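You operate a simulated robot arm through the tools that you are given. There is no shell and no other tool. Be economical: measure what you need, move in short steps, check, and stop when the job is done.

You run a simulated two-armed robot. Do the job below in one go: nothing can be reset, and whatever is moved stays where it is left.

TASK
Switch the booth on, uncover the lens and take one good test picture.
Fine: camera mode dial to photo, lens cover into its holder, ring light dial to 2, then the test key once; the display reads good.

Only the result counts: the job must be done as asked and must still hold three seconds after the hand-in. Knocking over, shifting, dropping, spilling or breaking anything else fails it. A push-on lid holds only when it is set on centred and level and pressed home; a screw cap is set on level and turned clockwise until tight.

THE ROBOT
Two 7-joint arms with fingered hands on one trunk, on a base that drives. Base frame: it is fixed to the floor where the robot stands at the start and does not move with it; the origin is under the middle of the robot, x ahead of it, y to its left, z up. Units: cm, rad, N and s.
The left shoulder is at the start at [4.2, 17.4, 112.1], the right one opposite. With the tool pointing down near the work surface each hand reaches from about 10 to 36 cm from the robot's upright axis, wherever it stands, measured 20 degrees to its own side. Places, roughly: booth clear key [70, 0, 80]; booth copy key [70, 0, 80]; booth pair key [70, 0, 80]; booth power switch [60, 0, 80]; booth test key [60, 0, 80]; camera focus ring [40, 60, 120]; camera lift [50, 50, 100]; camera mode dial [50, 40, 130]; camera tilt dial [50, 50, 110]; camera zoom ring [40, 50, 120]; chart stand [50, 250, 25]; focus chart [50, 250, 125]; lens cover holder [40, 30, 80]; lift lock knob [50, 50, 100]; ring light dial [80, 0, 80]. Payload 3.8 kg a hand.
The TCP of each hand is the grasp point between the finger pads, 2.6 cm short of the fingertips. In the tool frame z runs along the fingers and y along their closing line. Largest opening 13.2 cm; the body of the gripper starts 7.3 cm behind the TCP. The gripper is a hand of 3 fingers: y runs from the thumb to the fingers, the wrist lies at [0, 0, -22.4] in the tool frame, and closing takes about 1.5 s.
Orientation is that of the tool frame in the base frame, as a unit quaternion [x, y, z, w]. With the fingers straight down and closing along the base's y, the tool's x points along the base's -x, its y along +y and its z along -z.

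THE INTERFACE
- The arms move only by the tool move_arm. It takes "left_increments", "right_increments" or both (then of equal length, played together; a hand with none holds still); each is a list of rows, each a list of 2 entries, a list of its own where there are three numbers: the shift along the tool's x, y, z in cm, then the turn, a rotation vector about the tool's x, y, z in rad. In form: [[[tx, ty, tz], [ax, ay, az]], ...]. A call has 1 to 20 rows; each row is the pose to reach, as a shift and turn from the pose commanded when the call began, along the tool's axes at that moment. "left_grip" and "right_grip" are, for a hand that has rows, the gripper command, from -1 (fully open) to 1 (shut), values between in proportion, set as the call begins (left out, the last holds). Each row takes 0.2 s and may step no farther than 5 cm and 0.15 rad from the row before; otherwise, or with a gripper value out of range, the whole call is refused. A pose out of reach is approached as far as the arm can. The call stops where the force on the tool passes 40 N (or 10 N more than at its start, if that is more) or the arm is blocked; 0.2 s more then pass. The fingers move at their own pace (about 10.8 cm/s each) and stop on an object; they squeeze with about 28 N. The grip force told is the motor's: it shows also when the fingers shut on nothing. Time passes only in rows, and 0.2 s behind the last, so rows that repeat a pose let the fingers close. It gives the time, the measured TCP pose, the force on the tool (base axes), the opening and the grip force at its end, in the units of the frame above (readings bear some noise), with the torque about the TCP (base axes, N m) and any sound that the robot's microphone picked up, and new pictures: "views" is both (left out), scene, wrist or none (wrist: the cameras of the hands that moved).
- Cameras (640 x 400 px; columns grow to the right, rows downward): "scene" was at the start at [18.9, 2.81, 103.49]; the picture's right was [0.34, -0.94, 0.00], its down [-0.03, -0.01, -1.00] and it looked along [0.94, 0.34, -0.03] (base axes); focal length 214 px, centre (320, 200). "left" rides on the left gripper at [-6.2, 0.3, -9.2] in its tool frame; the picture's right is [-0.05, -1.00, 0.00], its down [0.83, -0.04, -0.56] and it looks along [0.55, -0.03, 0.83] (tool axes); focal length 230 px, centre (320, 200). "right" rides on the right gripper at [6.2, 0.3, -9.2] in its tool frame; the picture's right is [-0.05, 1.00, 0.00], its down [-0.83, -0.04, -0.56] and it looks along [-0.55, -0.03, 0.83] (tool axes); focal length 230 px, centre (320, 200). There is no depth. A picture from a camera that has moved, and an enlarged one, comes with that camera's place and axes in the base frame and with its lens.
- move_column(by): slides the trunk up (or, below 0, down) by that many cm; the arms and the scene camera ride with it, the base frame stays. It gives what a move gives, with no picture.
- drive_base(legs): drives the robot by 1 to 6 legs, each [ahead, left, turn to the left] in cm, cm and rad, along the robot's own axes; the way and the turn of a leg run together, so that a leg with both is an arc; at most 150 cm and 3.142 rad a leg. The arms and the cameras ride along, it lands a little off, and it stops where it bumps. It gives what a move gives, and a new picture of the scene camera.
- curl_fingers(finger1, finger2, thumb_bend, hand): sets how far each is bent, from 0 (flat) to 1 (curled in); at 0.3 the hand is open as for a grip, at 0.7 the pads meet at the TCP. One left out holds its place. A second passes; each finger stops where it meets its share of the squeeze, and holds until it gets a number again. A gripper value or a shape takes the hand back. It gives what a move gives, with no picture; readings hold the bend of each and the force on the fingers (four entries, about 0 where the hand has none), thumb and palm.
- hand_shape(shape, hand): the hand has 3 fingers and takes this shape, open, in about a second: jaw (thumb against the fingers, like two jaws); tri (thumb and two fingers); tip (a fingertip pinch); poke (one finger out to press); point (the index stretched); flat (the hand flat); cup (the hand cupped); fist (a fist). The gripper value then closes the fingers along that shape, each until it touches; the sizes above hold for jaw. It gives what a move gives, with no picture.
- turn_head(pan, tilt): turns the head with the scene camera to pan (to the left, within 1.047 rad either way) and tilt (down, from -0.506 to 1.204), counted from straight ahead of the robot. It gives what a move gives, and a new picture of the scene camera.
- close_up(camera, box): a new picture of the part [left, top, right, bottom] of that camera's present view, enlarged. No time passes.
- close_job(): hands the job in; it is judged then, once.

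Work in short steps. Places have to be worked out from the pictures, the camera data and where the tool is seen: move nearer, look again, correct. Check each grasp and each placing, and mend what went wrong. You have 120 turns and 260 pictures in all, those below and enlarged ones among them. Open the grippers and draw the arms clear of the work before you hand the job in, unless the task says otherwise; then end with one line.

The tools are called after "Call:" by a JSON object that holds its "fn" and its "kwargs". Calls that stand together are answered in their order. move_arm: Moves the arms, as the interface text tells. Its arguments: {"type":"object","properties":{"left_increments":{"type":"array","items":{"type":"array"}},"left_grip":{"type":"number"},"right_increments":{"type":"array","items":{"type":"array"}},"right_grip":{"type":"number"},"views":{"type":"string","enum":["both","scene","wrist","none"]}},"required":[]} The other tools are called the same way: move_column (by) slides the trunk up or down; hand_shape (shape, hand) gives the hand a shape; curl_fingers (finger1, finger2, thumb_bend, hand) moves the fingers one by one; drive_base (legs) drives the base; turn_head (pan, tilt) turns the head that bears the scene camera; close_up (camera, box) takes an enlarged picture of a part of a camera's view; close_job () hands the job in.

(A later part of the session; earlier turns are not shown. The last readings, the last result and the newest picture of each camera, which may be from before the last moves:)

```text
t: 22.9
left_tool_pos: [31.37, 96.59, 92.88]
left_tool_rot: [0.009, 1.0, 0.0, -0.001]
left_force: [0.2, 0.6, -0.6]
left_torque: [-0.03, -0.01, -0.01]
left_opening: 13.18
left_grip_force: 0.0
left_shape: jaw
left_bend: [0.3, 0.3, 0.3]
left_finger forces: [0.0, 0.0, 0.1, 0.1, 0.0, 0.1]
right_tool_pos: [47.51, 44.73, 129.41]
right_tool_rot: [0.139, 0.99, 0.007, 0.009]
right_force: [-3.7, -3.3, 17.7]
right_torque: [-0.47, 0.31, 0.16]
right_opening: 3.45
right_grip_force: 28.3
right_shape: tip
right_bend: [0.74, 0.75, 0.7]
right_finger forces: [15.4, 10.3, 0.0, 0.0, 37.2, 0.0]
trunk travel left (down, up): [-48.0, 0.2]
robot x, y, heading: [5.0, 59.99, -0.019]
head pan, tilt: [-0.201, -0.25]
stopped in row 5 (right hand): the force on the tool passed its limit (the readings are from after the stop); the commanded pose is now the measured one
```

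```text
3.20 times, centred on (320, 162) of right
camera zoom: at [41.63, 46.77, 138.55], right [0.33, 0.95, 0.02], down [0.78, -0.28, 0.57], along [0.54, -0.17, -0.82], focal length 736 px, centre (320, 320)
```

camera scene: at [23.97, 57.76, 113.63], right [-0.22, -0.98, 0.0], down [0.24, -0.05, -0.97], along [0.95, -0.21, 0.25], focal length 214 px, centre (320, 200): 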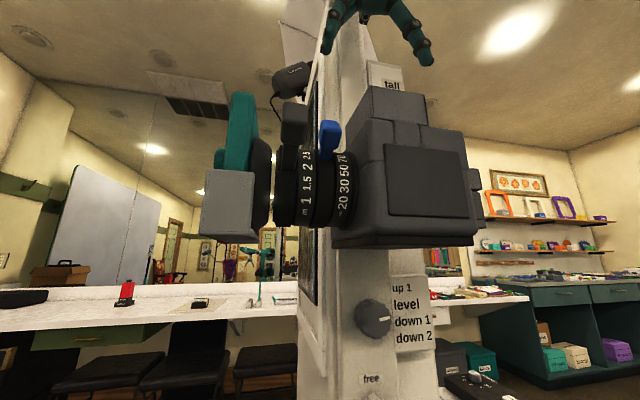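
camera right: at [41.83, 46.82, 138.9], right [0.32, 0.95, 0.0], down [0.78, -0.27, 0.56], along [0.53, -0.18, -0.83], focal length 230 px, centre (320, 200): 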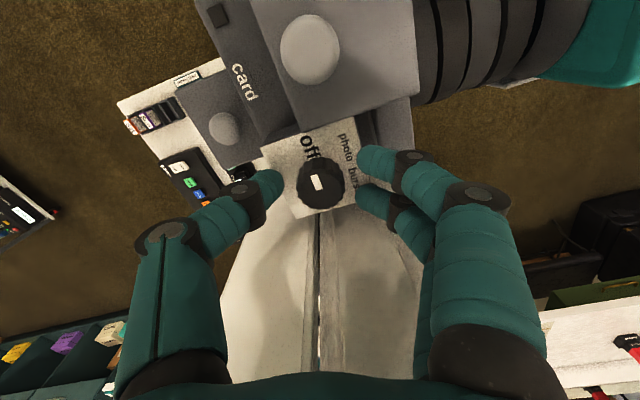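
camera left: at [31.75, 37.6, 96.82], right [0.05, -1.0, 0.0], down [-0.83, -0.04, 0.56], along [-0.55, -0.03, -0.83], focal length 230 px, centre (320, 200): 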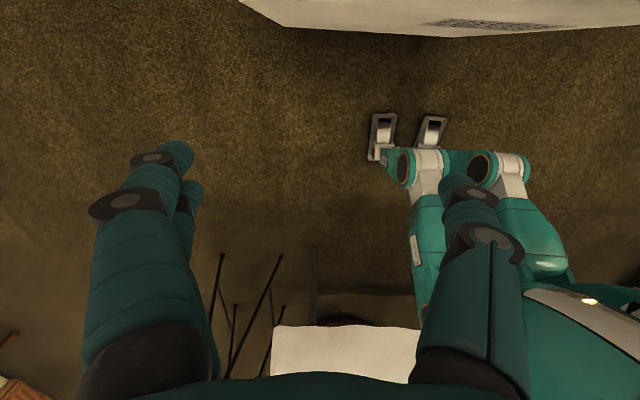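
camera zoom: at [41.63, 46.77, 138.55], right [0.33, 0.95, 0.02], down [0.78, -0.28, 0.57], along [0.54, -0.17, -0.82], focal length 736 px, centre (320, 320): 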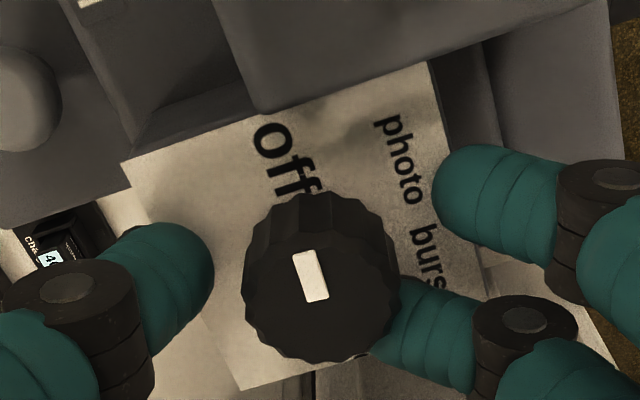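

The tips met the plate (tips reach 2.6 below TCP). I open slightly, raise 0.6 cm and close again.

Call:
{"fn": "move_arm", "kwargs": {"right_increments": [[[0, 0.1, -0.6], [0, 0, 0]], [[0, 0.1, -0.7], [0, 0, 0]], [[0, 0.1, -0.7], [0, 0, 0]]], "right_grip": 0.42, "views": "none"}}

Call:
{"fn": "move_arm", "kwargs": {"right_increments": [[[0, 0, 0], [0, 0, 0]], [[0, 0, 0], [0, 0, 0]], [[0, 0, 0], [0, 0, 0]], [[0, 0, 0], [0, 0, 0]]], "right_grip": 0.85, "views": "none"}}

Call:
{"fn": "close_up", "kwargs": {"camera": "right", "box": [220, 100, 420, 225]}}

```text
t: 23.6
left_tool_pos: [31.58, 96.67, 93.0]
left_tool_rot: [0.008, 1.0, -0.001, -0.002]
left_force: [0.0, 0.2, -0.4]
left_torque: [-0.01, -0.02, -0.01]
left_opening: 13.17
left_grip_force: 0.0
left_shape: jaw
left_bend: [0.3, 0.3, 0.3]
left_finger forces: [0.0, 0.1, 0.0, 0.0, 0.1, 0.0]
right_tool_pos: [47.68, 44.97, 129.87]
right_tool_rot: [0.14, 0.99, 0.006, 0.009]
right_force: [0.3, -0.1, -0.6]
right_torque: [0.01, 0.02, -0.01]
right_opening: 3.8
right_grip_force: 0.1
right_shape: tip
right_bend: [0.74, 0.74, 0.7]
right_finger forces: [0.1, 0.0, 0.0, 0.0, 0.0, 0.1]
trunk travel left (down, up): [-48.0, 0.2]
robot x, y, heading: [4.97, 60.13, -0.012]
head pan, tilt: [-0.201, -0.25]
```

```text
t: 24.6
left_tool_pos: [31.53, 96.59, 92.98]
left_tool_rot: [0.008, 1.0, 0.0, -0.002]
left_force: [0.4, -0.2, -0.4]
left_torque: [0.01, 0.0, -0.04]
left_opening: 13.2
left_grip_force: 0.2
left_shape: jaw
left_bend: [0.3, 0.3, 0.3]
left_finger forces: [0.1, 0.1, 0.1, 0.0, 0.0, 0.0]
right_tool_pos: [47.64, 44.9, 129.95]
right_tool_rot: [0.14, 0.99, 0.007, 0.008]
right_force: [-0.4, -5.0, -2.8]
right_torque: [-0.09, 0.01, 0.04]
right_opening: 1.35
right_grip_force: 27.9
right_shape: tip
right_bend: [0.72, 0.72, 0.7]
right_finger forces: [12.0, 11.2, 0.0, 0.0, 26.9, 0.1]
trunk travel left (down, up): [-48.0, 0.2]
robot x, y, heading: [5.5, 59.66, -0.018]
head pan, tilt: [-0.201, -0.25]
```

```text
3.20 times, centred on (320, 162) of right
camera zoom: at [41.82, 46.82, 139.05], right [0.33, 0.95, 0.01], down [0.78, -0.28, 0.57], along [0.54, -0.17, -0.82], focal length 736 px, centre (320, 320)
```

zoom: 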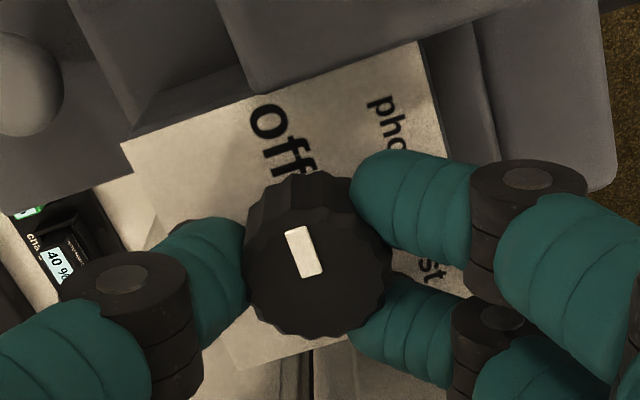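

A good three-point grip on the dial. Turn clockwise 0.8 rad.

Call:
{"fn": "move_arm", "kwargs": {"right_increments": [[[0, 0, 0], [0, 0, 0.13]], [[0, 0, 0], [0, 0, 0.26]], [[0, 0, 0], [0, 0, 0.39]], [[0, 0, 0], [0, 0, 0.52]], [[0, 0, 0], [0, 0, 0.65]], [[0, 0, 0], [0, 0, 0.8]], [[0, 0, 0], [0, 0, 0.8]]], "views": "none"}}

Call:
{"fn": "close_up", "kwargs": {"camera": "right", "box": [220, 100, 420, 225]}}

```text
t: 26.2
left_tool_pos: [31.4, 96.4, 93.04]
left_tool_rot: [0.008, 1.0, 0.0, 0.001]
left_force: [0.4, 0.3, 0.1]
left_torque: [0.04, 0.02, 0.02]
left_opening: 13.19
left_grip_force: 0.0
left_shape: jaw
left_bend: [0.3, 0.3, 0.3]
left_finger forces: [0.0, 0.1, 0.1, 0.0, 0.1, 0.0]
right_tool_pos: [47.79, 44.83, 129.91]
right_tool_rot: [0.515, 0.857, 0.009, 0.006]
right_force: [-6.2, -10.1, -2.8]
right_torque: [-0.69, -1.18, 0.75]
right_opening: 1.2
right_grip_force: 27.9
right_shape: tip
right_bend: [0.72, 0.71, 0.7]
right_finger forces: [10.7, 54.8, 0.0, 0.0, 25.9, 0.0]
trunk travel left (down, up): [-48.0, 0.2]
robot x, y, heading: [5.3, 60.03, -0.015]
head pan, tilt: [-0.201, -0.25]
```

```text
3.20 times, centred on (320, 162) of right
camera zoom: at [44.9, 50.34, 139.17], right [0.91, 0.42, 0.02], down [0.34, -0.76, 0.56], along [0.25, -0.5, -0.83], focal length 736 px, centre (320, 320)
```

zoom: 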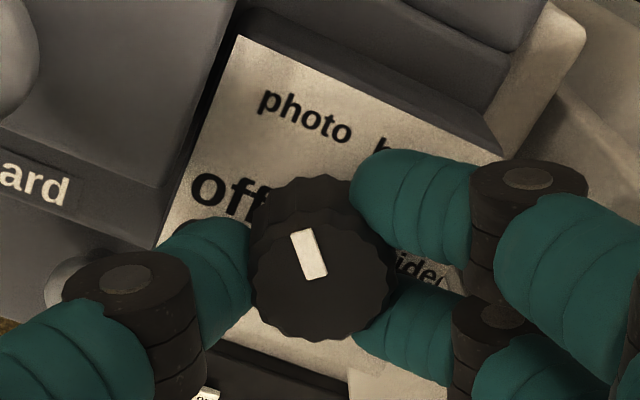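

Mark moved with the hand; labels suggest 60° spacing (video opposite off), so I add ~0.2 rad more, then release to see.

Call:
{"fn": "move_arm", "kwargs": {"right_increments": [[[0, 0, 0], [0, 0, 0.1]], [[0, 0, 0], [0, 0, 0.2]], [[0, 0, 0], [0, 0, 0.2]]], "views": "none"}}

Call:
{"fn": "move_arm", "kwargs": {"right_increments": [[[0, 0, 0], [0, 0, 0]], [[0, 0, 0], [0, 0, 0]], [[0, 0, -3], [0, 0, 0]]], "right_grip": 0.42, "views": "none"}}

Call:
{"fn": "close_up", "kwargs": {"camera": "right", "box": [220, 60, 420, 185]}}

```text
t: 27.1
left_tool_pos: [31.35, 96.48, 93.08]
left_tool_rot: [0.008, 1.0, 0.0, 0.0]
left_force: [-0.9, 0.4, -0.6]
left_torque: [0.01, 0.0, 0.03]
left_opening: 13.17
left_grip_force: 0.1
left_shape: jaw
left_bend: [0.3, 0.3, 0.3]
left_finger forces: [0.0, 0.1, 0.0, 0.1, 0.1, 0.0]
right_tool_pos: [47.56, 44.8, 130.07]
right_tool_rot: [0.598, 0.802, 0.01, 0.005]
right_force: [-13.0, -8.7, -3.4]
right_torque: [-0.88, -1.47, 0.62]
right_opening: 1.11
right_grip_force: 28.0
right_shape: tip
right_bend: [0.72, 0.69, 0.7]
right_finger forces: [11.5, 69.1, 0.0, 0.0, 24.9, 0.0]
trunk travel left (down, up): [-48.0, 0.2]
robot x, y, heading: [5.07, 59.98, -0.014]
head pan, tilt: [-0.201, -0.25]
```

```text
t: 27.9
left_tool_pos: [31.16, 96.75, 93.06]
left_tool_rot: [0.008, 1.0, -0.001, 0.002]
left_force: [-0.2, -0.6, -1.6]
left_torque: [0.0, -0.02, -0.01]
left_opening: 13.19
left_grip_force: 0.0
left_shape: jaw
left_bend: [0.3, 0.3, 0.3]
left_finger forces: [0.0, 0.0, 0.1, 0.1, 0.1, 0.0]
right_tool_pos: [47.35, 45.14, 133.21]
right_tool_rot: [0.597, 0.802, 0.011, 0.006]
right_force: [-21.1, -1.0, -2.4]
right_torque: [0.01, -0.55, 0.0]
right_opening: 3.21
right_grip_force: 0.1
right_shape: tip
right_bend: [0.74, 0.73, 0.7]
right_finger forces: [1.2, 20.2, 0.0, 0.0, 0.0, 0.0]
trunk travel left (down, up): [-48.0, 0.2]
robot x, y, heading: [4.93, 59.83, -0.017]
head pan, tilt: [-0.201, -0.25]
```

```text
3.20 times, centred on (320, 122) of right
camera zoom: at [45.67, 51.02, 142.55], right [0.97, 0.24, 0.03], down [0.18, -0.81, 0.55], along [0.15, -0.53, -0.83], focal length 736 px, centre (320, 448)
```

zoom: 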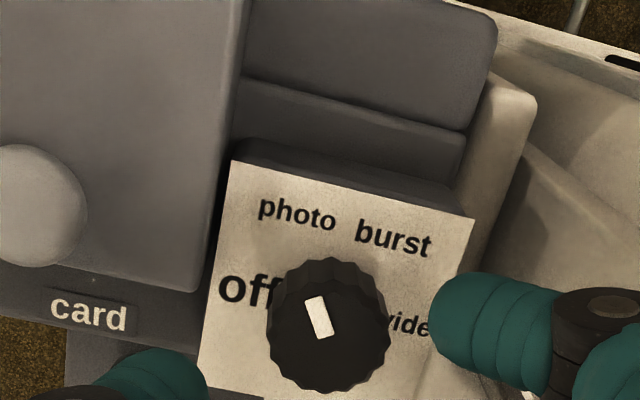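

The mark now points at "photo" (labels spaced 60°). A finger leans on the column, so I ease back in -x and rise clear.

Call:
{"fn": "move_arm", "kwargs": {"right_increments": [[[0.5, -1.5, 0], [0, 0, 0]], [[0.5, -2, -2], [0, 0, 0]], [[0.5, -2, -6], [0, 0, 0]], [[0.5, -2, -10], [0, 0, 0]]], "views": "none"}}

Call:
{"fn": "close_up", "kwargs": {"camera": "right", "box": [220, 30, 420, 155]}}

```text
t: 28.9
left_tool_pos: [31.25, 96.9, 92.91]
left_tool_rot: [0.008, 1.0, 0.0, -0.001]
left_force: [0.1, -0.6, 0.8]
left_torque: [-0.04, 0.0, 0.02]
left_opening: 13.17
left_grip_force: 0.0
left_shape: jaw
left_bend: [0.3, 0.3, 0.3]
left_finger forces: [0.1, 0.1, 0.0, 0.0, 0.0, 0.0]
right_tool_pos: [45.12, 45.21, 143.35]
right_tool_rot: [0.596, 0.803, 0.01, 0.006]
right_force: [0.1, 0.1, -0.4]
right_torque: [0.01, 0.01, 0.02]
right_opening: 3.77
right_grip_force: 0.0
right_shape: tip
right_bend: [0.74, 0.73, 0.7]
right_finger forces: [0.0, 0.1, 0.0, 0.0, 0.1, 0.0]
trunk travel left (down, up): [-48.0, 0.2]
robot x, y, heading: [5.37, 59.94, -0.016]
head pan, tilt: [-0.201, -0.25]
```

```text
3.20 times, centred on (320, 92) of right
camera zoom: at [43.56, 51.05, 152.51], right [0.97, 0.24, 0.02], down [0.19, -0.81, 0.55], along [0.15, -0.53, -0.83], focal length 736 px, centre (320, 544)
```

zoom: 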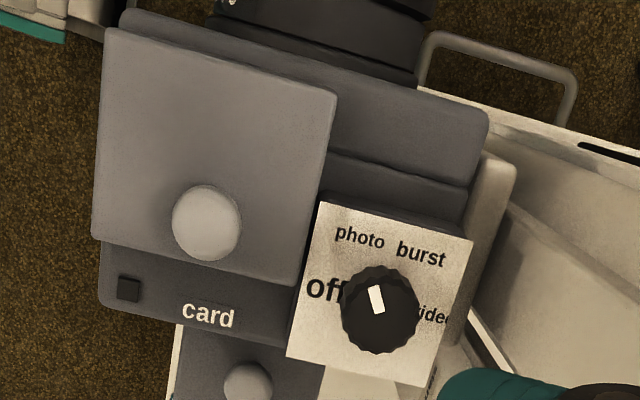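

Mode is at photo. Now the lens cover: drive left 15 cm with the hand high, restore jaw shape and square the hand to close along x.

Call:
{"fn": "drive_base", "kwargs": {"legs": [[0, 15, 0]]}}

Call:
{"fn": "hand_shape", "kwargs": {"hand": "right", "shape": "jaw"}}

Call:
{"fn": "move_arm", "kwargs": {"right_increments": [[[0.5, 0, 0], [0, 0, 0.14]], [[0.5, 0, 0], [0, 0, 0.3]], [[0.5, 0, 0], [0, 0, 0.3]]], "right_grip": -1, "views": "both"}}

```text
t: 30.2
left_tool_pos: [31.82, 111.58, 92.95]
left_tool_rot: [0.01, 1.0, 0.001, -0.001]
left_force: [0.1, -0.2, -0.7]
left_torque: [0.03, 0.0, 0.02]
left_opening: 13.2
left_grip_force: 0.0
left_shape: jaw
left_bend: [0.3, 0.3, 0.3]
left_finger forces: [0.0, 0.0, 0.1, 0.1, 0.0, 0.0]
right_tool_pos: [45.75, 59.64, 143.02]
right_tool_rot: [0.597, 0.802, 0.009, 0.004]
right_force: [-0.5, 0.2, 0.3]
right_torque: [-0.03, -0.01, -0.01]
right_opening: 3.78
right_grip_force: 0.1
right_shape: tip
right_bend: [0.74, 0.73, 0.7]
right_finger forces: [0.0, 0.1, 0.1, 0.1, 0.0, 0.0]
trunk travel left (down, up): [-48.0, 0.2]
robot x, y, heading: [5.39, 74.72, -0.022]
head pan, tilt: [-0.201, -0.25]
camera scene: at [24.26, 72.63, 113.6], right [-0.22, -0.98, 0.0], down [0.24, -0.05, -0.97], along [0.95, -0.21, 0.25], focal length 214 px, centre (320, 200)
```

scene: 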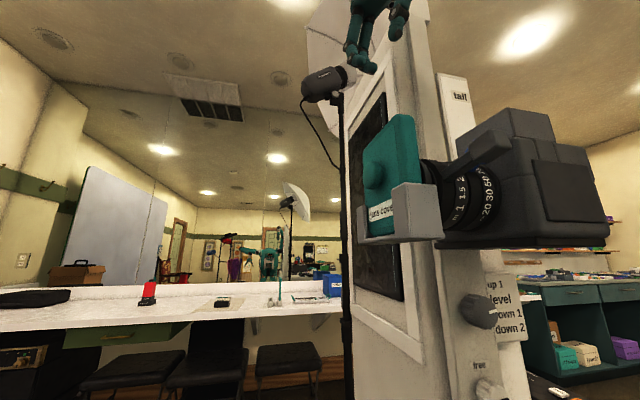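

```text
t: 31.1
left_tool_pos: [31.82, 111.45, 93.0]
left_tool_rot: [0.009, 1.0, -0.001, -0.001]
left_force: [-0.1, -0.6, 0.8]
left_torque: [-0.01, 0.05, -0.06]
left_opening: 13.2
left_grip_force: 0.1
left_shape: jaw
left_bend: [0.3, 0.3, 0.3]
left_finger forces: [0.0, 0.0, 0.0, 0.0, 0.0, 0.0]
right_tool_pos: [45.68, 59.55, 143.0]
right_tool_rot: [0.598, 0.802, 0.01, 0.005]
right_force: [-0.4, 0.5, 0.3]
right_torque: [0.0, 0.01, 0.0]
right_opening: 13.2
right_grip_force: 0.1
right_shape: jaw
right_bend: [0.3, 0.3, 0.3]
right_finger forces: [0.0, 0.1, 0.0, 0.0, 0.0, 0.1]
trunk travel left (down, up): [-48.0, 0.2]
robot x, y, heading: [5.65, 74.66, -0.019]
head pan, tilt: [-0.201, -0.25]
```

```text
refused: row 2 steps farther than a row can; nothing moved
```

Row step too big; redo with smaller turns.

Call:
{"fn": "move_arm", "kwargs": {"right_increments": [[[0, 0, 0], [0, 0, 0.14]], [[0, 0, 0], [0, 0, 0.28]], [[0, 0, 0], [0, 0, 0.28]]], "views": "wrist"}}

Call:
{"fn": "close_up", "kwargs": {"camera": "right", "box": [220, 80, 420, 205]}}

Call:
{"fn": "close_up", "kwargs": {"camera": "scene", "box": [340, 100, 500, 260]}}

```text
t: 31.9
left_tool_pos: [31.8, 111.56, 93.0]
left_tool_rot: [0.01, 1.0, 0.0, -0.001]
left_force: [-0.2, -0.1, 0.1]
left_torque: [0.03, -0.01, -0.01]
left_opening: 13.19
left_grip_force: 0.1
left_shape: jaw
left_bend: [0.3, 0.3, 0.3]
left_finger forces: [0.0, 0.0, 0.0, 0.0, 0.1, 0.1]
right_tool_pos: [45.65, 59.66, 143.0]
right_tool_rot: [0.705, 0.709, 0.009, 0.002]
right_force: [-0.2, -0.4, 0.6]
right_torque: [-0.01, 0.0, 0.01]
right_opening: 13.19
right_grip_force: 0.0
right_shape: jaw
right_bend: [0.3, 0.3, 0.3]
right_finger forces: [0.0, 0.1, 0.0, 0.0, 0.0, 0.0]
trunk travel left (down, up): [-48.0, 0.2]
robot x, y, heading: [5.32, 74.92, -0.019]
head pan, tilt: [-0.201, -0.25]
camera right: at [45.93, 65.63, 152.29], right [1.0, -0.05, 0.02], down [-0.05, -0.84, 0.55], along [-0.01, -0.55, -0.84], focal length 230 px, centre (320, 200)
```

right: 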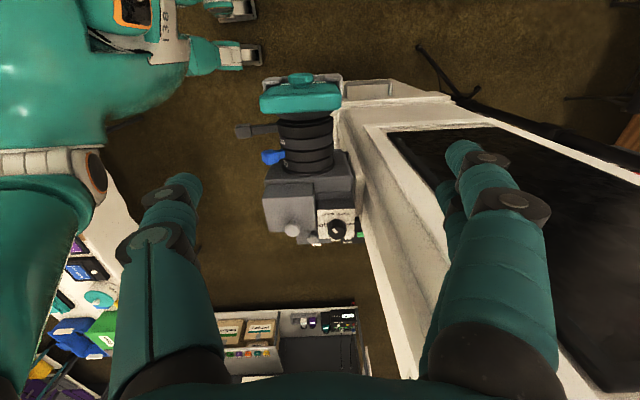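

```text
3.20 times, centred on (320, 142) of right
camera zoom: at [45.93, 65.63, 152.29], right [1.0, -0.05, 0.02], down [-0.05, -0.84, 0.55], along [-0.01, -0.55, -0.84], focal length 736 px, centre (320, 384)
```

zoom: 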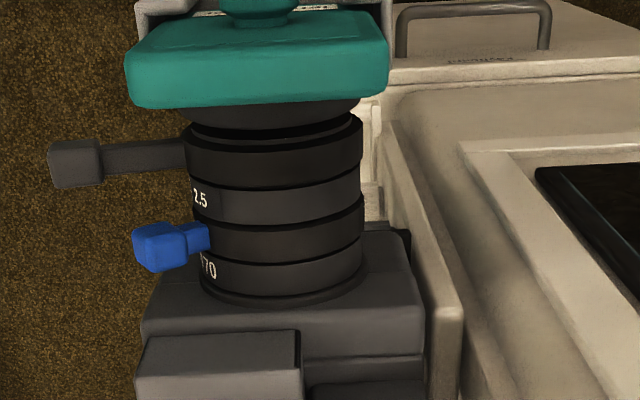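

```text
2.50 times, centred on (420, 180) of scene
camera zoom: at [24.26, 72.67, 113.6], right [-0.22, -0.98, 0.0], down [0.24, -0.05, -0.97], along [0.95, -0.21, 0.25], focal length 536 px, centre (70, 250)
```

zoom: 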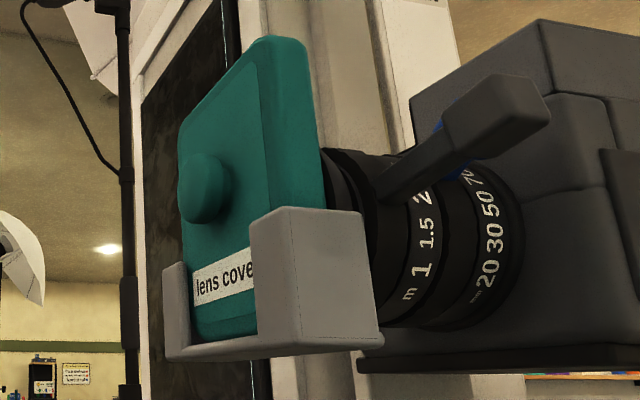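

Slab: x 40.2–48.4, y 60.1–61.8, top z ≈127; bracket posts to z ≈119.5; lever at y 57.7. I centre the hand over the slab and descend to TCP z ≈130 to check alignment.

Call:
{"fn": "move_arm", "kwargs": {"right_increments": [[[0.6, -0.8, 2], [0, 0, 0]], [[1.15, -1.55, 5], [0, 0, 0]], [[1.15, -1.55, 9], [0, 0, 0]], [[1.15, -1.55, 12], [0, 0, 0]], [[1.15, -1.55, 12], [0, 0, 0]]], "views": "both"}}

Call:
{"fn": "close_up", "kwargs": {"camera": "right", "box": [200, 80, 440, 230]}}

```text
t: 33.1
left_tool_pos: [31.68, 111.54, 93.01]
left_tool_rot: [0.009, 1.0, 0.0, -0.001]
left_force: [-0.3, 0.8, -0.7]
left_torque: [0.01, 0.01, 0.01]
left_opening: 13.17
left_grip_force: 0.0
left_shape: jaw
left_bend: [0.3, 0.3, 0.3]
left_finger forces: [0.0, 0.0, 0.0, 0.0, 0.0, 0.0]
right_tool_pos: [44.25, 60.89, 130.85]
right_tool_rot: [0.705, 0.71, 0.009, 0.003]
right_force: [0.8, -0.6, 0.2]
right_torque: [0.04, -0.05, 0.0]
right_opening: 13.2
right_grip_force: 0.0
right_shape: jaw
right_bend: [0.3, 0.3, 0.3]
right_finger forces: [0.1, 0.0, 0.0, 0.0, 0.0, 0.1]
trunk travel left (down, up): [-48.0, 0.2]
robot x, y, heading: [5.72, 74.73, -0.02]
head pan, tilt: [-0.201, -0.25]
camera scene: at [24.22, 72.69, 113.62], right [-0.22, -0.98, 0.0], down [0.24, -0.05, -0.97], along [0.95, -0.21, 0.25], focal length 214 px, centre (320, 200)
camera right: at [44.49, 66.91, 140.07], right [1.0, -0.05, 0.02], down [-0.05, -0.84, 0.55], along [-0.01, -0.55, -0.84], focal length 230 px, centre (320, 200)
```

scene: 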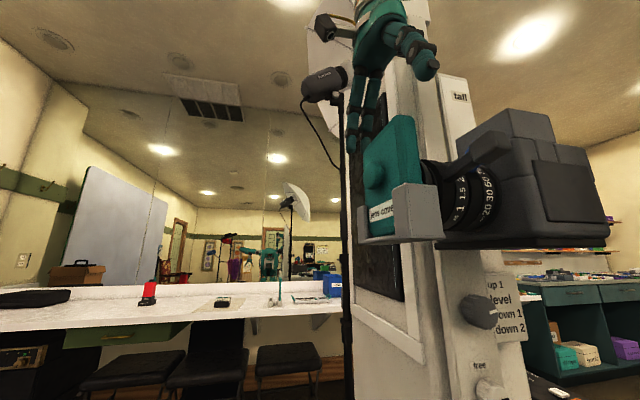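
right: 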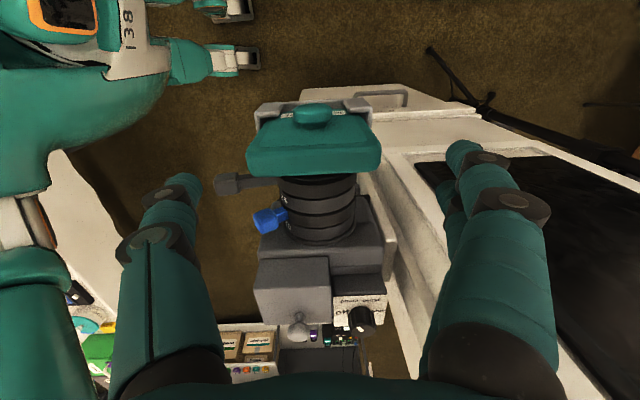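

```text
2.67 times, centred on (320, 155) of right
camera zoom: at [44.49, 66.91, 140.07], right [1.0, -0.05, 0.02], down [-0.05, -0.84, 0.55], along [-0.01, -0.55, -0.84], focal length 614 px, centre (320, 320)
```

zoom: 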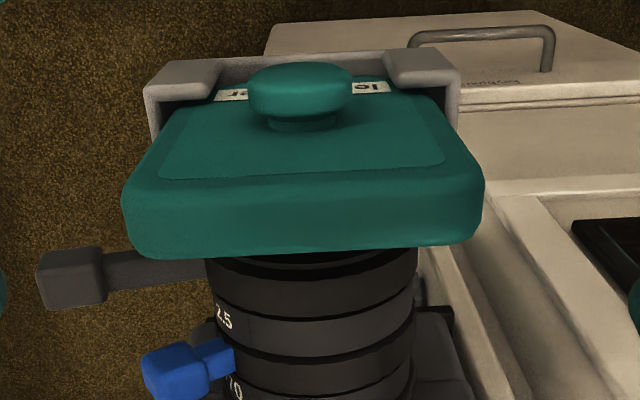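

The hand is centred over the slab within 0.2 cm. Descend to TCP z ≈123.2 with fingers outside the slab's edges, above the bracket posts.

Call:
{"fn": "move_arm", "kwargs": {"right_increments": [[[0.1, -0.15, 2.5], [0, 0, 0]], [[0.1, -0.15, 5], [0, 0, 0]], [[0.1, -0.15, 7.5], [0, 0, 0]], [[0.1, -0.15, 7.5], [0, 0, 0]]], "views": "both"}}

Call:
{"fn": "close_up", "kwargs": {"camera": "scene", "box": [320, 60, 480, 260]}}

```text
t: 34.1
left_tool_pos: [31.78, 111.5, 92.99]
left_tool_rot: [0.01, 1.0, 0.0, 0.0]
left_force: [-0.9, -0.9, -1.0]
left_torque: [0.0, -0.02, 0.0]
left_opening: 13.19
left_grip_force: 0.1
left_shape: jaw
left_bend: [0.3, 0.3, 0.3]
left_finger forces: [0.1, 0.0, 0.0, 0.0, 0.1, 0.0]
right_tool_pos: [44.19, 60.96, 123.36]
right_tool_rot: [0.704, 0.71, 0.01, 0.004]
right_force: [-0.2, 0.1, -0.8]
right_torque: [0.01, 0.01, -0.01]
right_opening: 13.21
right_grip_force: 0.1
right_shape: jaw
right_bend: [0.3, 0.3, 0.3]
right_finger forces: [0.0, 0.0, 0.0, 0.0, 0.1, 0.1]
trunk travel left (down, up): [-48.0, 0.2]
robot x, y, heading: [5.58, 75.01, -0.019]
head pan, tilt: [-0.201, -0.25]
camera scene: at [24.23, 72.68, 113.61], right [-0.22, -0.98, 0.0], down [0.24, -0.05, -0.97], along [0.95, -0.21, 0.25], focal length 214 px, centre (320, 200)
camera right: at [44.44, 67.02, 132.64], right [1.0, -0.04, 0.02], down [-0.05, -0.84, 0.55], along [-0.01, -0.55, -0.84], focal length 230 px, centre (320, 200)
```

scene: 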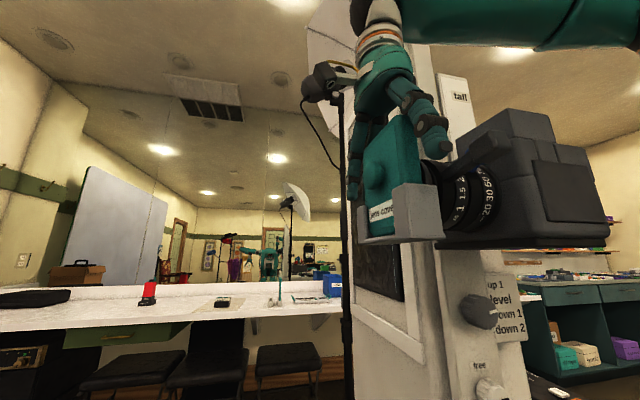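
right: 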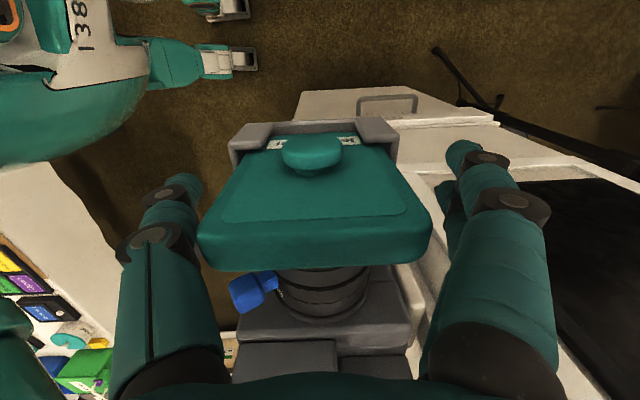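

```text
2.00 times, centred on (400, 160) of scene
camera zoom: at [24.23, 72.68, 113.61], right [-0.22, -0.98, 0.0], down [0.24, -0.05, -0.97], along [0.95, -0.21, 0.25], focal length 429 px, centre (160, 280)
```

zoom: 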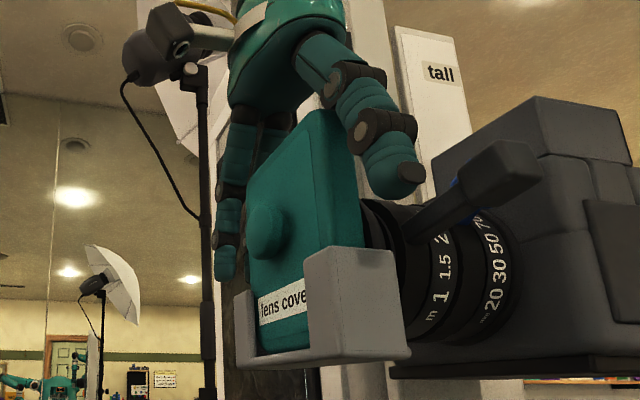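

Thumb and fingers straddle the slab's edges. Close the grip.

Call:
{"fn": "move_arm", "kwargs": {"right_increments": [[[0, 0, 0], [0, 0, 0]], [[0, 0, 0], [0, 0, 0]], [[0, 0, 0], [0, 0, 0]], [[0, 0, 0], [0, 0, 0]], [[0, 0, 0], [0, 0, 0]], [[0, 0, 0], [0, 0, 0]], [[0, 0, 0], [0, 0, 0]]], "right_grip": 1, "views": "both"}}

Call:
{"fn": "close_up", "kwargs": {"camera": "scene", "box": [320, 60, 480, 260]}}

```text
t: 35.7
left_tool_pos: [31.64, 111.51, 93.04]
left_tool_rot: [0.009, 1.0, 0.0, 0.0]
left_force: [-0.6, -0.2, 0.8]
left_torque: [0.0, 0.01, 0.03]
left_opening: 13.22
left_grip_force: 0.0
left_shape: jaw
left_bend: [0.3, 0.3, 0.3]
left_finger forces: [0.1, 0.0, 0.1, 0.0, 0.0, 0.0]
right_tool_pos: [44.18, 60.85, 123.3]
right_tool_rot: [0.704, 0.71, 0.01, 0.004]
right_force: [-5.8, 0.5, 0.3]
right_torque: [0.02, 0.27, 0.04]
right_opening: 7.43
right_grip_force: 28.0
right_shape: jaw
right_bend: [0.72, 0.72, 0.7]
right_finger forces: [13.7, 14.0, 0.0, 0.0, 29.1, 0.0]
trunk travel left (down, up): [-48.0, 0.2]
robot x, y, heading: [5.34, 75.1, -0.016]
head pan, tilt: [-0.201, -0.25]
camera scene: at [24.17, 72.67, 113.62], right [-0.22, -0.98, 0.0], down [0.24, -0.05, -0.97], along [0.95, -0.21, 0.25], focal length 214 px, centre (320, 200)
camera right: at [44.37, 67.02, 132.66], right [1.0, -0.04, 0.02], down [-0.05, -0.84, 0.55], along [-0.01, -0.55, -0.84], focal length 230 px, centre (320, 200)
```

scene: 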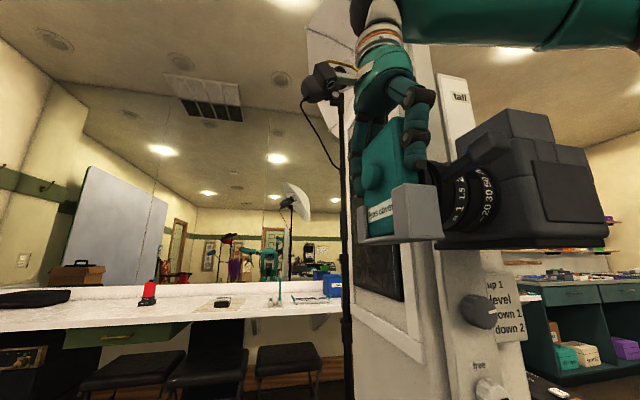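
right: 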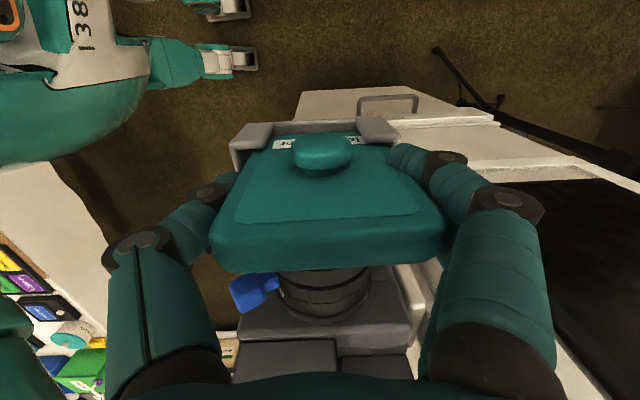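

```text
2.00 times, centred on (400, 160) of scene
camera zoom: at [24.17, 72.67, 113.62], right [-0.22, -0.98, 0.0], down [0.24, -0.05, -0.97], along [0.95, -0.21, 0.25], focal length 429 px, centre (160, 280)
```

zoom: 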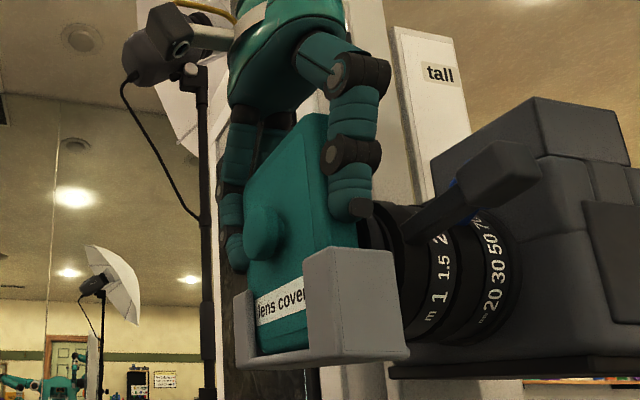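

Gripped at 7.4 cm with ~28 N on both sides. Pull straight up in small steps.

Call:
{"fn": "move_arm", "kwargs": {"right_increments": [[[0, 0, -1], [0, 0, 0]], [[0.02, 0.03, -2], [0, 0, 0]], [[0.04, 0.05, -3.5], [0, 0, 0]], [[0.05, 0.07, -5], [0, 0, 0]], [[0.07, 0.1, -7], [0, 0, 0]], [[0.09, 0.13, -9], [0, 0, 0]], [[0.1, 0.15, -10.5], [0, 0, 0]]], "views": "both"}}

```text
t: 37.3
left_tool_pos: [31.72, 111.55, 92.95]
left_tool_rot: [0.01, 1.0, 0.0, 0.0]
left_force: [-0.4, -0.3, -0.2]
left_torque: [0.01, -0.04, -0.01]
left_opening: 13.18
left_grip_force: 0.1
left_shape: jaw
left_bend: [0.3, 0.3, 0.3]
left_finger forces: [0.1, 0.0, 0.0, 0.1, 0.0, 0.0]
right_tool_pos: [44.24, 61.03, 134.0]
right_tool_rot: [0.704, 0.71, 0.009, 0.004]
right_force: [0.1, 0.5, -0.2]
right_torque: [0.03, 0.02, 0.02]
right_opening: 7.52
right_grip_force: 27.7
right_shape: jaw
right_bend: [0.72, 0.72, 0.7]
right_finger forces: [16.2, 16.4, 0.0, 0.0, 26.8, 0.0]
trunk travel left (down, up): [-48.0, 0.2]
robot x, y, heading: [5.67, 75.09, -0.023]
head pan, tilt: [-0.201, -0.25]
camera scene: at [24.23, 72.68, 113.61], right [-0.22, -0.98, 0.0], down [0.24, -0.05, -0.97], along [0.95, -0.21, 0.25], focal length 214 px, centre (320, 200)
camera right: at [44.39, 67.13, 143.32], right [1.0, -0.04, 0.02], down [-0.05, -0.84, 0.55], along [-0.01, -0.55, -0.84], focal length 230 px, centre (320, 200)
```

scene: 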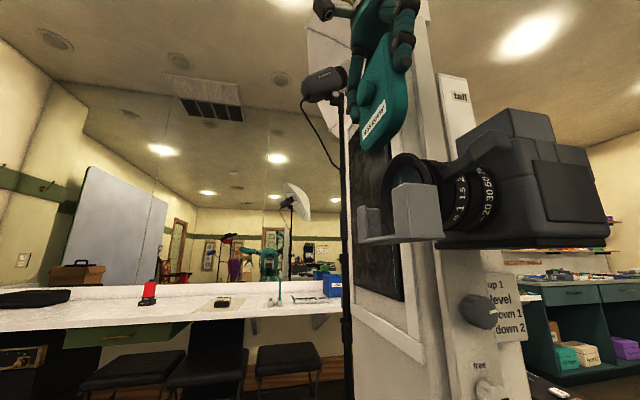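
right: 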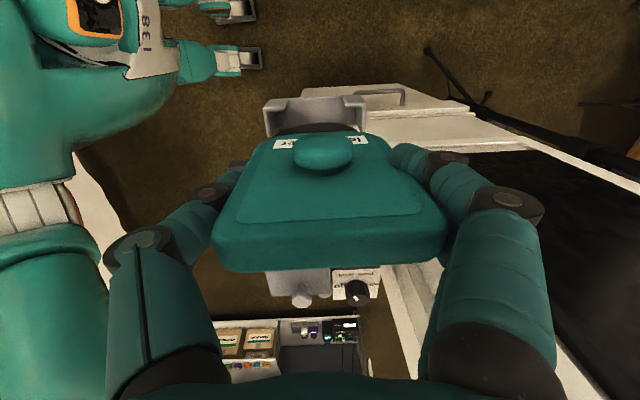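

The cover is out and held square. Back the robot off 14 cm so the cover leaves the camera area.

Call:
{"fn": "drive_base", "kwargs": {"legs": [[-15, 0, 0]]}}

Call:
{"fn": "turn_head", "kwargs": {"pan": -0.6, "tilt": 0.4}}

```text
t: 38.7
left_tool_pos: [17.2, 111.69, 92.97]
left_tool_rot: [0.011, 1.0, 0.0, 0.0]
left_force: [-0.2, -0.2, -0.9]
left_torque: [0.03, 0.02, -0.04]
left_opening: 13.18
left_grip_force: 0.1
left_shape: jaw
left_bend: [0.3, 0.3, 0.3]
left_finger forces: [0.0, 0.1, 0.1, 0.1, 0.0, 0.0]
right_tool_pos: [29.61, 61.31, 133.86]
right_tool_rot: [0.705, 0.709, 0.008, 0.003]
right_force: [-0.2, 0.9, -0.9]
right_torque: [0.0, -0.01, 0.0]
right_opening: 7.47
right_grip_force: 28.2
right_shape: jaw
right_bend: [0.72, 0.72, 0.7]
right_finger forces: [16.2, 16.3, 0.0, 0.1, 26.8, 0.1]
trunk travel left (down, up): [-48.0, 0.2]
robot x, y, heading: [-9.67, 75.34, -0.025]
head pan, tilt: [-0.201, -0.25]
camera scene: at [9.62, 72.91, 113.57], right [-0.22, -0.98, 0.0], down [0.24, -0.05, -0.97], along [0.95, -0.21, 0.25], focal length 214 px, centre (320, 200)
```

scene: 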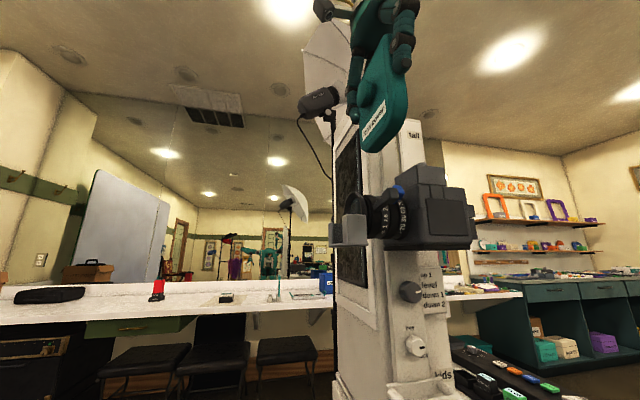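

```text
t: 39.7
left_tool_pos: [17.23, 111.8, 93.04]
left_tool_rot: [0.011, 1.0, 0.0, -0.001]
left_force: [-0.8, 0.3, 0.1]
left_torque: [-0.03, 0.0, 0.02]
left_opening: 13.2
left_grip_force: 0.0
left_shape: jaw
left_bend: [0.3, 0.3, 0.3]
left_finger forces: [0.1, 0.0, 0.1, 0.0, 0.1, 0.0]
right_tool_pos: [29.48, 61.19, 133.94]
right_tool_rot: [0.706, 0.709, 0.009, 0.003]
right_force: [-0.3, -0.9, 0.0]
right_torque: [0.0, -0.03, 0.0]
right_opening: 7.52
right_grip_force: 28.2
right_shape: jaw
right_bend: [0.72, 0.72, 0.7]
right_finger forces: [16.2, 16.4, 0.1, 0.0, 26.8, 0.1]
trunk travel left (down, up): [-48.0, 0.2]
robot x, y, heading: [-9.44, 75.18, -0.02]
head pan, tilt: [-0.6, 0.4]
camera scene: at [9.22, 69.3, 107.76], right [-0.58, -0.81, 0.0], down [-0.32, 0.23, -0.92], along [0.75, -0.54, -0.39], focal length 214 px, centre (320, 200)
```

scene: 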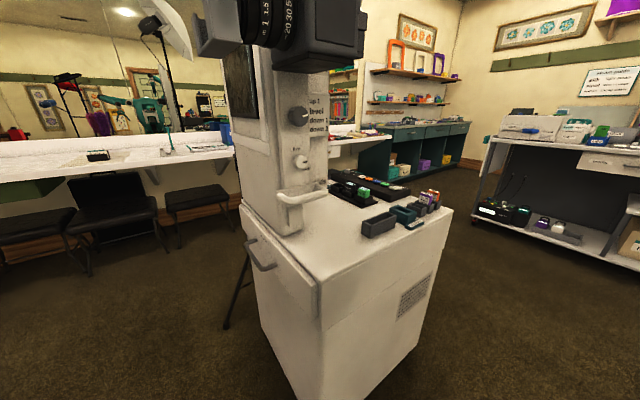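

Look closer at the holder on the bench from here, and swing the hand back to its nominal yaw (slab then faces x, matching the holder slot along y).

Call:
{"fn": "close_up", "kwargs": {"camera": "scene", "box": [340, 170, 470, 250]}}

Call:
{"fn": "move_arm", "kwargs": {"right_increments": [[[0, 0, 0], [0, 0, -0.14]], [[0, 0, 0], [0, 0, -0.28]], [[0, 0, 0], [0, 0, -0.42]], [[0, 0, 0], [0, 0, -0.56]], [[0, 0, 0], [0, 0, -0.7]], [[0, 0, 0], [0, 0, -0.84]], [[0, 0, 0], [0, 0, -0.98]], [[0, 0, 0], [0, 0, -1.12]], [[0, 0, 0], [0, 0, -1.26]], [[0, 0, 0], [0, 0, -1.4]], [[0, 0, 0], [0, 0, -1.53]]], "views": "wrist"}}

```text
4.92 times, centred on (405, 210) of scene
camera zoom: at [9.22, 69.3, 107.76], right [-0.58, -0.81, 0.0], down [-0.32, 0.23, -0.92], along [0.75, -0.54, -0.39], focal length 1056 px, centre (-98, 151)
```

zoom: 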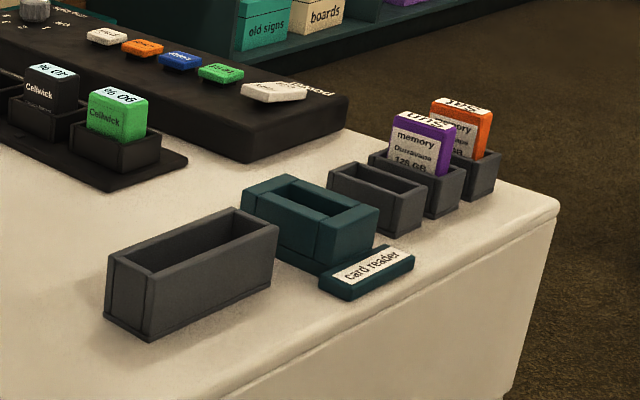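

```text
t: 42.1
left_tool_pos: [17.18, 111.92, 92.93]
left_tool_rot: [0.01, 1.0, 0.001, 0.0]
left_force: [0.1, 0.0, 0.9]
left_torque: [0.01, -0.01, 0.02]
left_opening: 13.19
left_grip_force: 0.0
left_shape: jaw
left_bend: [0.3, 0.3, 0.3]
left_finger forces: [0.0, 0.0, 0.1, 0.1, 0.0, 0.1]
right_tool_pos: [29.52, 61.24, 133.97]
right_tool_rot: [0.016, 1.0, 0.005, 0.009]
right_force: [-0.2, 0.5, -0.9]
right_torque: [0.0, -0.04, -0.01]
right_opening: 7.53
right_grip_force: 28.5
right_shape: jaw
right_bend: [0.72, 0.72, 0.7]
right_finger forces: [18.0, 18.0, 0.1, 0.1, 26.6, 0.0]
trunk travel left (down, up): [-48.0, 0.2]
robot x, y, heading: [-9.62, 75.24, -0.02]
head pan, tilt: [-0.6, 0.4]
camera right: at [23.34, 61.68, 143.09], right [0.08, 1.0, 0.01], down [0.82, -0.08, 0.57], along [0.57, -0.04, -0.82], focal length 230 px, centre (320, 200)
```

right: 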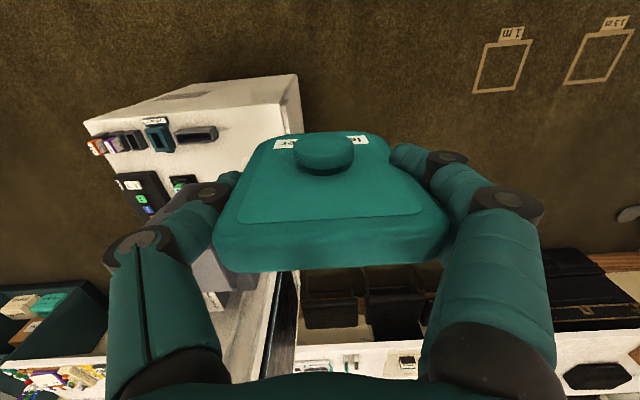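

Holder: open box with outer x 40–42.7, y 21.4–31.5, about 4 cm tall, slot along y. I trim the small lean/yaw of the hand, then drive right 35 cm.

Call:
{"fn": "move_arm", "kwargs": {"right_increments": [[[0, 0, 0], [0, 0.028, -0.03]], [[0, 0, 0], [0, 0.028, -0.03]]], "views": "none"}}

Call:
{"fn": "drive_base", "kwargs": {"legs": [[0, -34.5, 0.0]]}}

Call:
{"fn": "turn_head", "kwargs": {"pan": -0.3, "tilt": 0.55}}

```text
t: 42.7
left_tool_pos: [17.17, 111.74, 92.92]
left_tool_rot: [0.01, 1.0, 0.0, 0.0]
left_force: [0.3, -0.5, 1.2]
left_torque: [-0.01, -0.01, 0.02]
left_opening: 13.17
left_grip_force: 0.1
left_shape: jaw
left_bend: [0.3, 0.3, 0.3]
left_finger forces: [0.0, 0.0, 0.0, 0.0, 0.0, 0.0]
right_tool_pos: [29.5, 61.24, 134.06]
right_tool_rot: [0.003, 1.0, 0.004, -0.005]
right_force: [0.3, 0.2, -0.8]
right_torque: [0.01, 0.01, -0.02]
right_opening: 7.53
right_grip_force: 27.9
right_shape: jaw
right_bend: [0.72, 0.72, 0.7]
right_finger forces: [18.3, 18.1, 0.1, 0.1, 26.5, 0.0]
trunk travel left (down, up): [-48.0, 0.2]
robot x, y, heading: [-9.39, 75.12, -0.021]
head pan, tilt: [-0.6, 0.4]
```

```text
t: 45.0
left_tool_pos: [16.43, 76.95, 92.88]
left_tool_rot: [0.007, 1.0, 0.0, -0.001]
left_force: [-0.6, -1.0, 0.4]
left_torque: [-0.05, -0.01, -0.02]
left_opening: 13.19
left_grip_force: 0.0
left_shape: jaw
left_bend: [0.3, 0.3, 0.3]
left_finger forces: [0.1, 0.1, 0.0, 0.1, 0.1, 0.0]
right_tool_pos: [29.06, 26.54, 134.08]
right_tool_rot: [0.0, 1.0, 0.004, -0.006]
right_force: [0.1, -0.1, -0.2]
right_torque: [0.02, -0.01, -0.02]
right_opening: 7.51
right_grip_force: 28.1
right_shape: jaw
right_bend: [0.71, 0.72, 0.7]
right_finger forces: [18.2, 18.1, 0.0, 0.0, 26.7, 0.0]
trunk travel left (down, up): [-48.0, 0.2]
robot x, y, heading: [-10.14, 40.28, -0.016]
head pan, tilt: [-0.6, 0.4]
camera scene: at [8.62, 34.45, 107.76], right [-0.58, -0.82, 0.0], down [-0.32, 0.22, -0.92], along [0.75, -0.53, -0.39], focal length 214 px, centre (320, 200)
```

scene: 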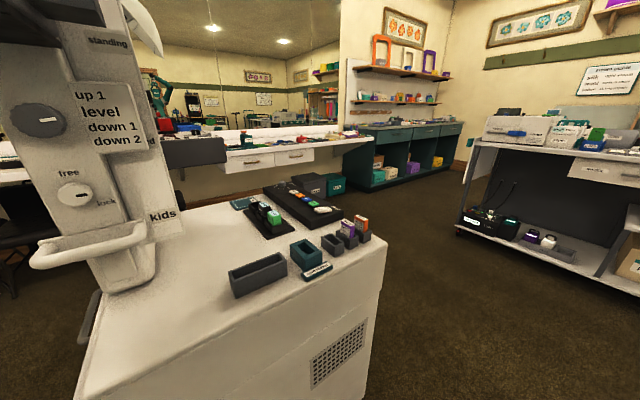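

```text
t: 45.8
left_tool_pos: [16.29, 76.89, 93.06]
left_tool_rot: [0.007, 1.0, 0.0, -0.002]
left_force: [-0.5, -0.9, 0.5]
left_torque: [-0.02, -0.01, -0.03]
left_opening: 13.21
left_grip_force: 0.0
left_shape: jaw
left_bend: [0.3, 0.3, 0.3]
left_finger forces: [0.0, 0.0, 0.1, 0.1, 0.1, 0.0]
right_tool_pos: [28.94, 26.48, 134.01]
right_tool_rot: [0.0, 1.0, 0.005, -0.005]
right_force: [0.6, 0.4, -0.9]
right_torque: [-0.01, -0.01, 0.02]
right_opening: 7.51
right_grip_force: 28.0
right_shape: jaw
right_bend: [0.71, 0.72, 0.7]
right_finger forces: [18.2, 18.1, 0.0, 0.0, 26.5, 0.1]
trunk travel left (down, up): [-48.0, 0.2]
robot x, y, heading: [-9.31, 40.77, -0.016]
head pan, tilt: [-0.3, 0.55]
camera scene: at [9.59, 37.01, 106.39], right [-0.31, -0.95, 0.0], down [-0.5, 0.16, -0.85], along [0.81, -0.27, -0.52], focal length 214 px, centre (320, 200)
```

scene: 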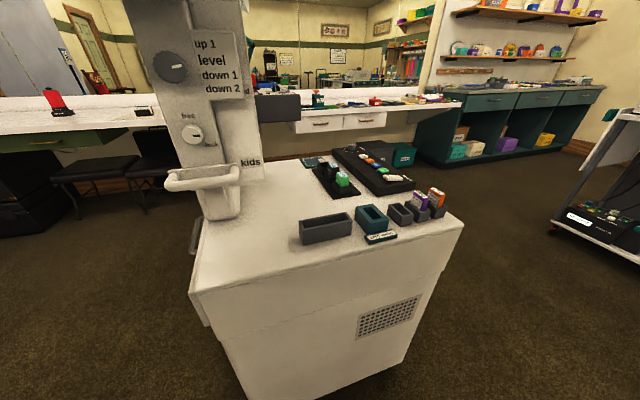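

Enlarge the holder from this angle for a second fix.

Call:
{"fn": "close_up", "kwargs": {"camera": "scene", "box": [280, 180, 440, 280]}}

Call:
{"fn": "close_up", "kwargs": {"camera": "right", "box": [160, 0, 480, 200]}}

```text
4.00 times, centred on (360, 230) of scene
camera zoom: at [9.59, 37.01, 106.39], right [-0.31, -0.95, 0.0], down [-0.5, 0.16, -0.85], along [0.81, -0.27, -0.52], focal length 858 px, centre (160, 80)
```

zoom: 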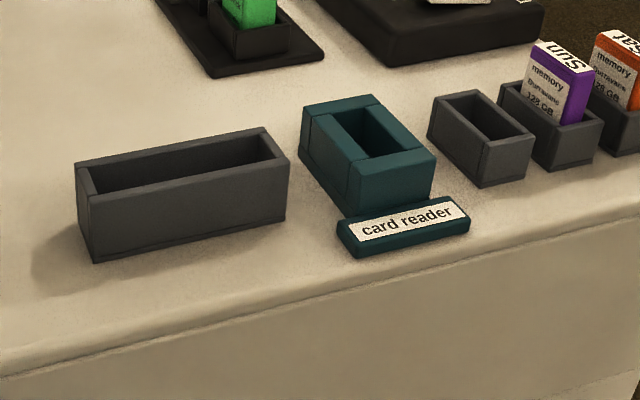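

```text
2.00 times, centred on (320, 100) of right
camera zoom: at [23.02, 26.75, 143.27], right [0.05, 1.0, 0.01], down [0.84, -0.05, 0.55], along [0.55, -0.02, -0.84], focal length 460 px, centre (320, 400)
```

zoom: 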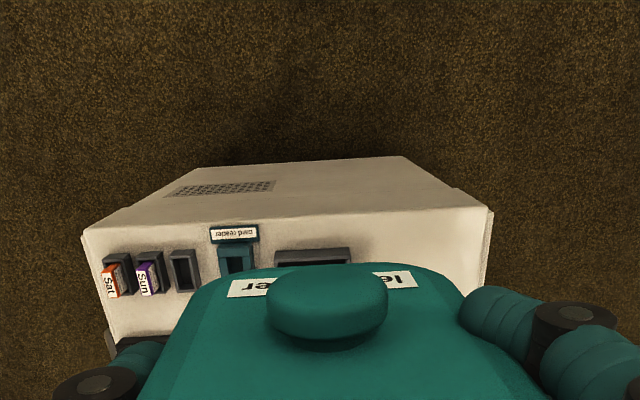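

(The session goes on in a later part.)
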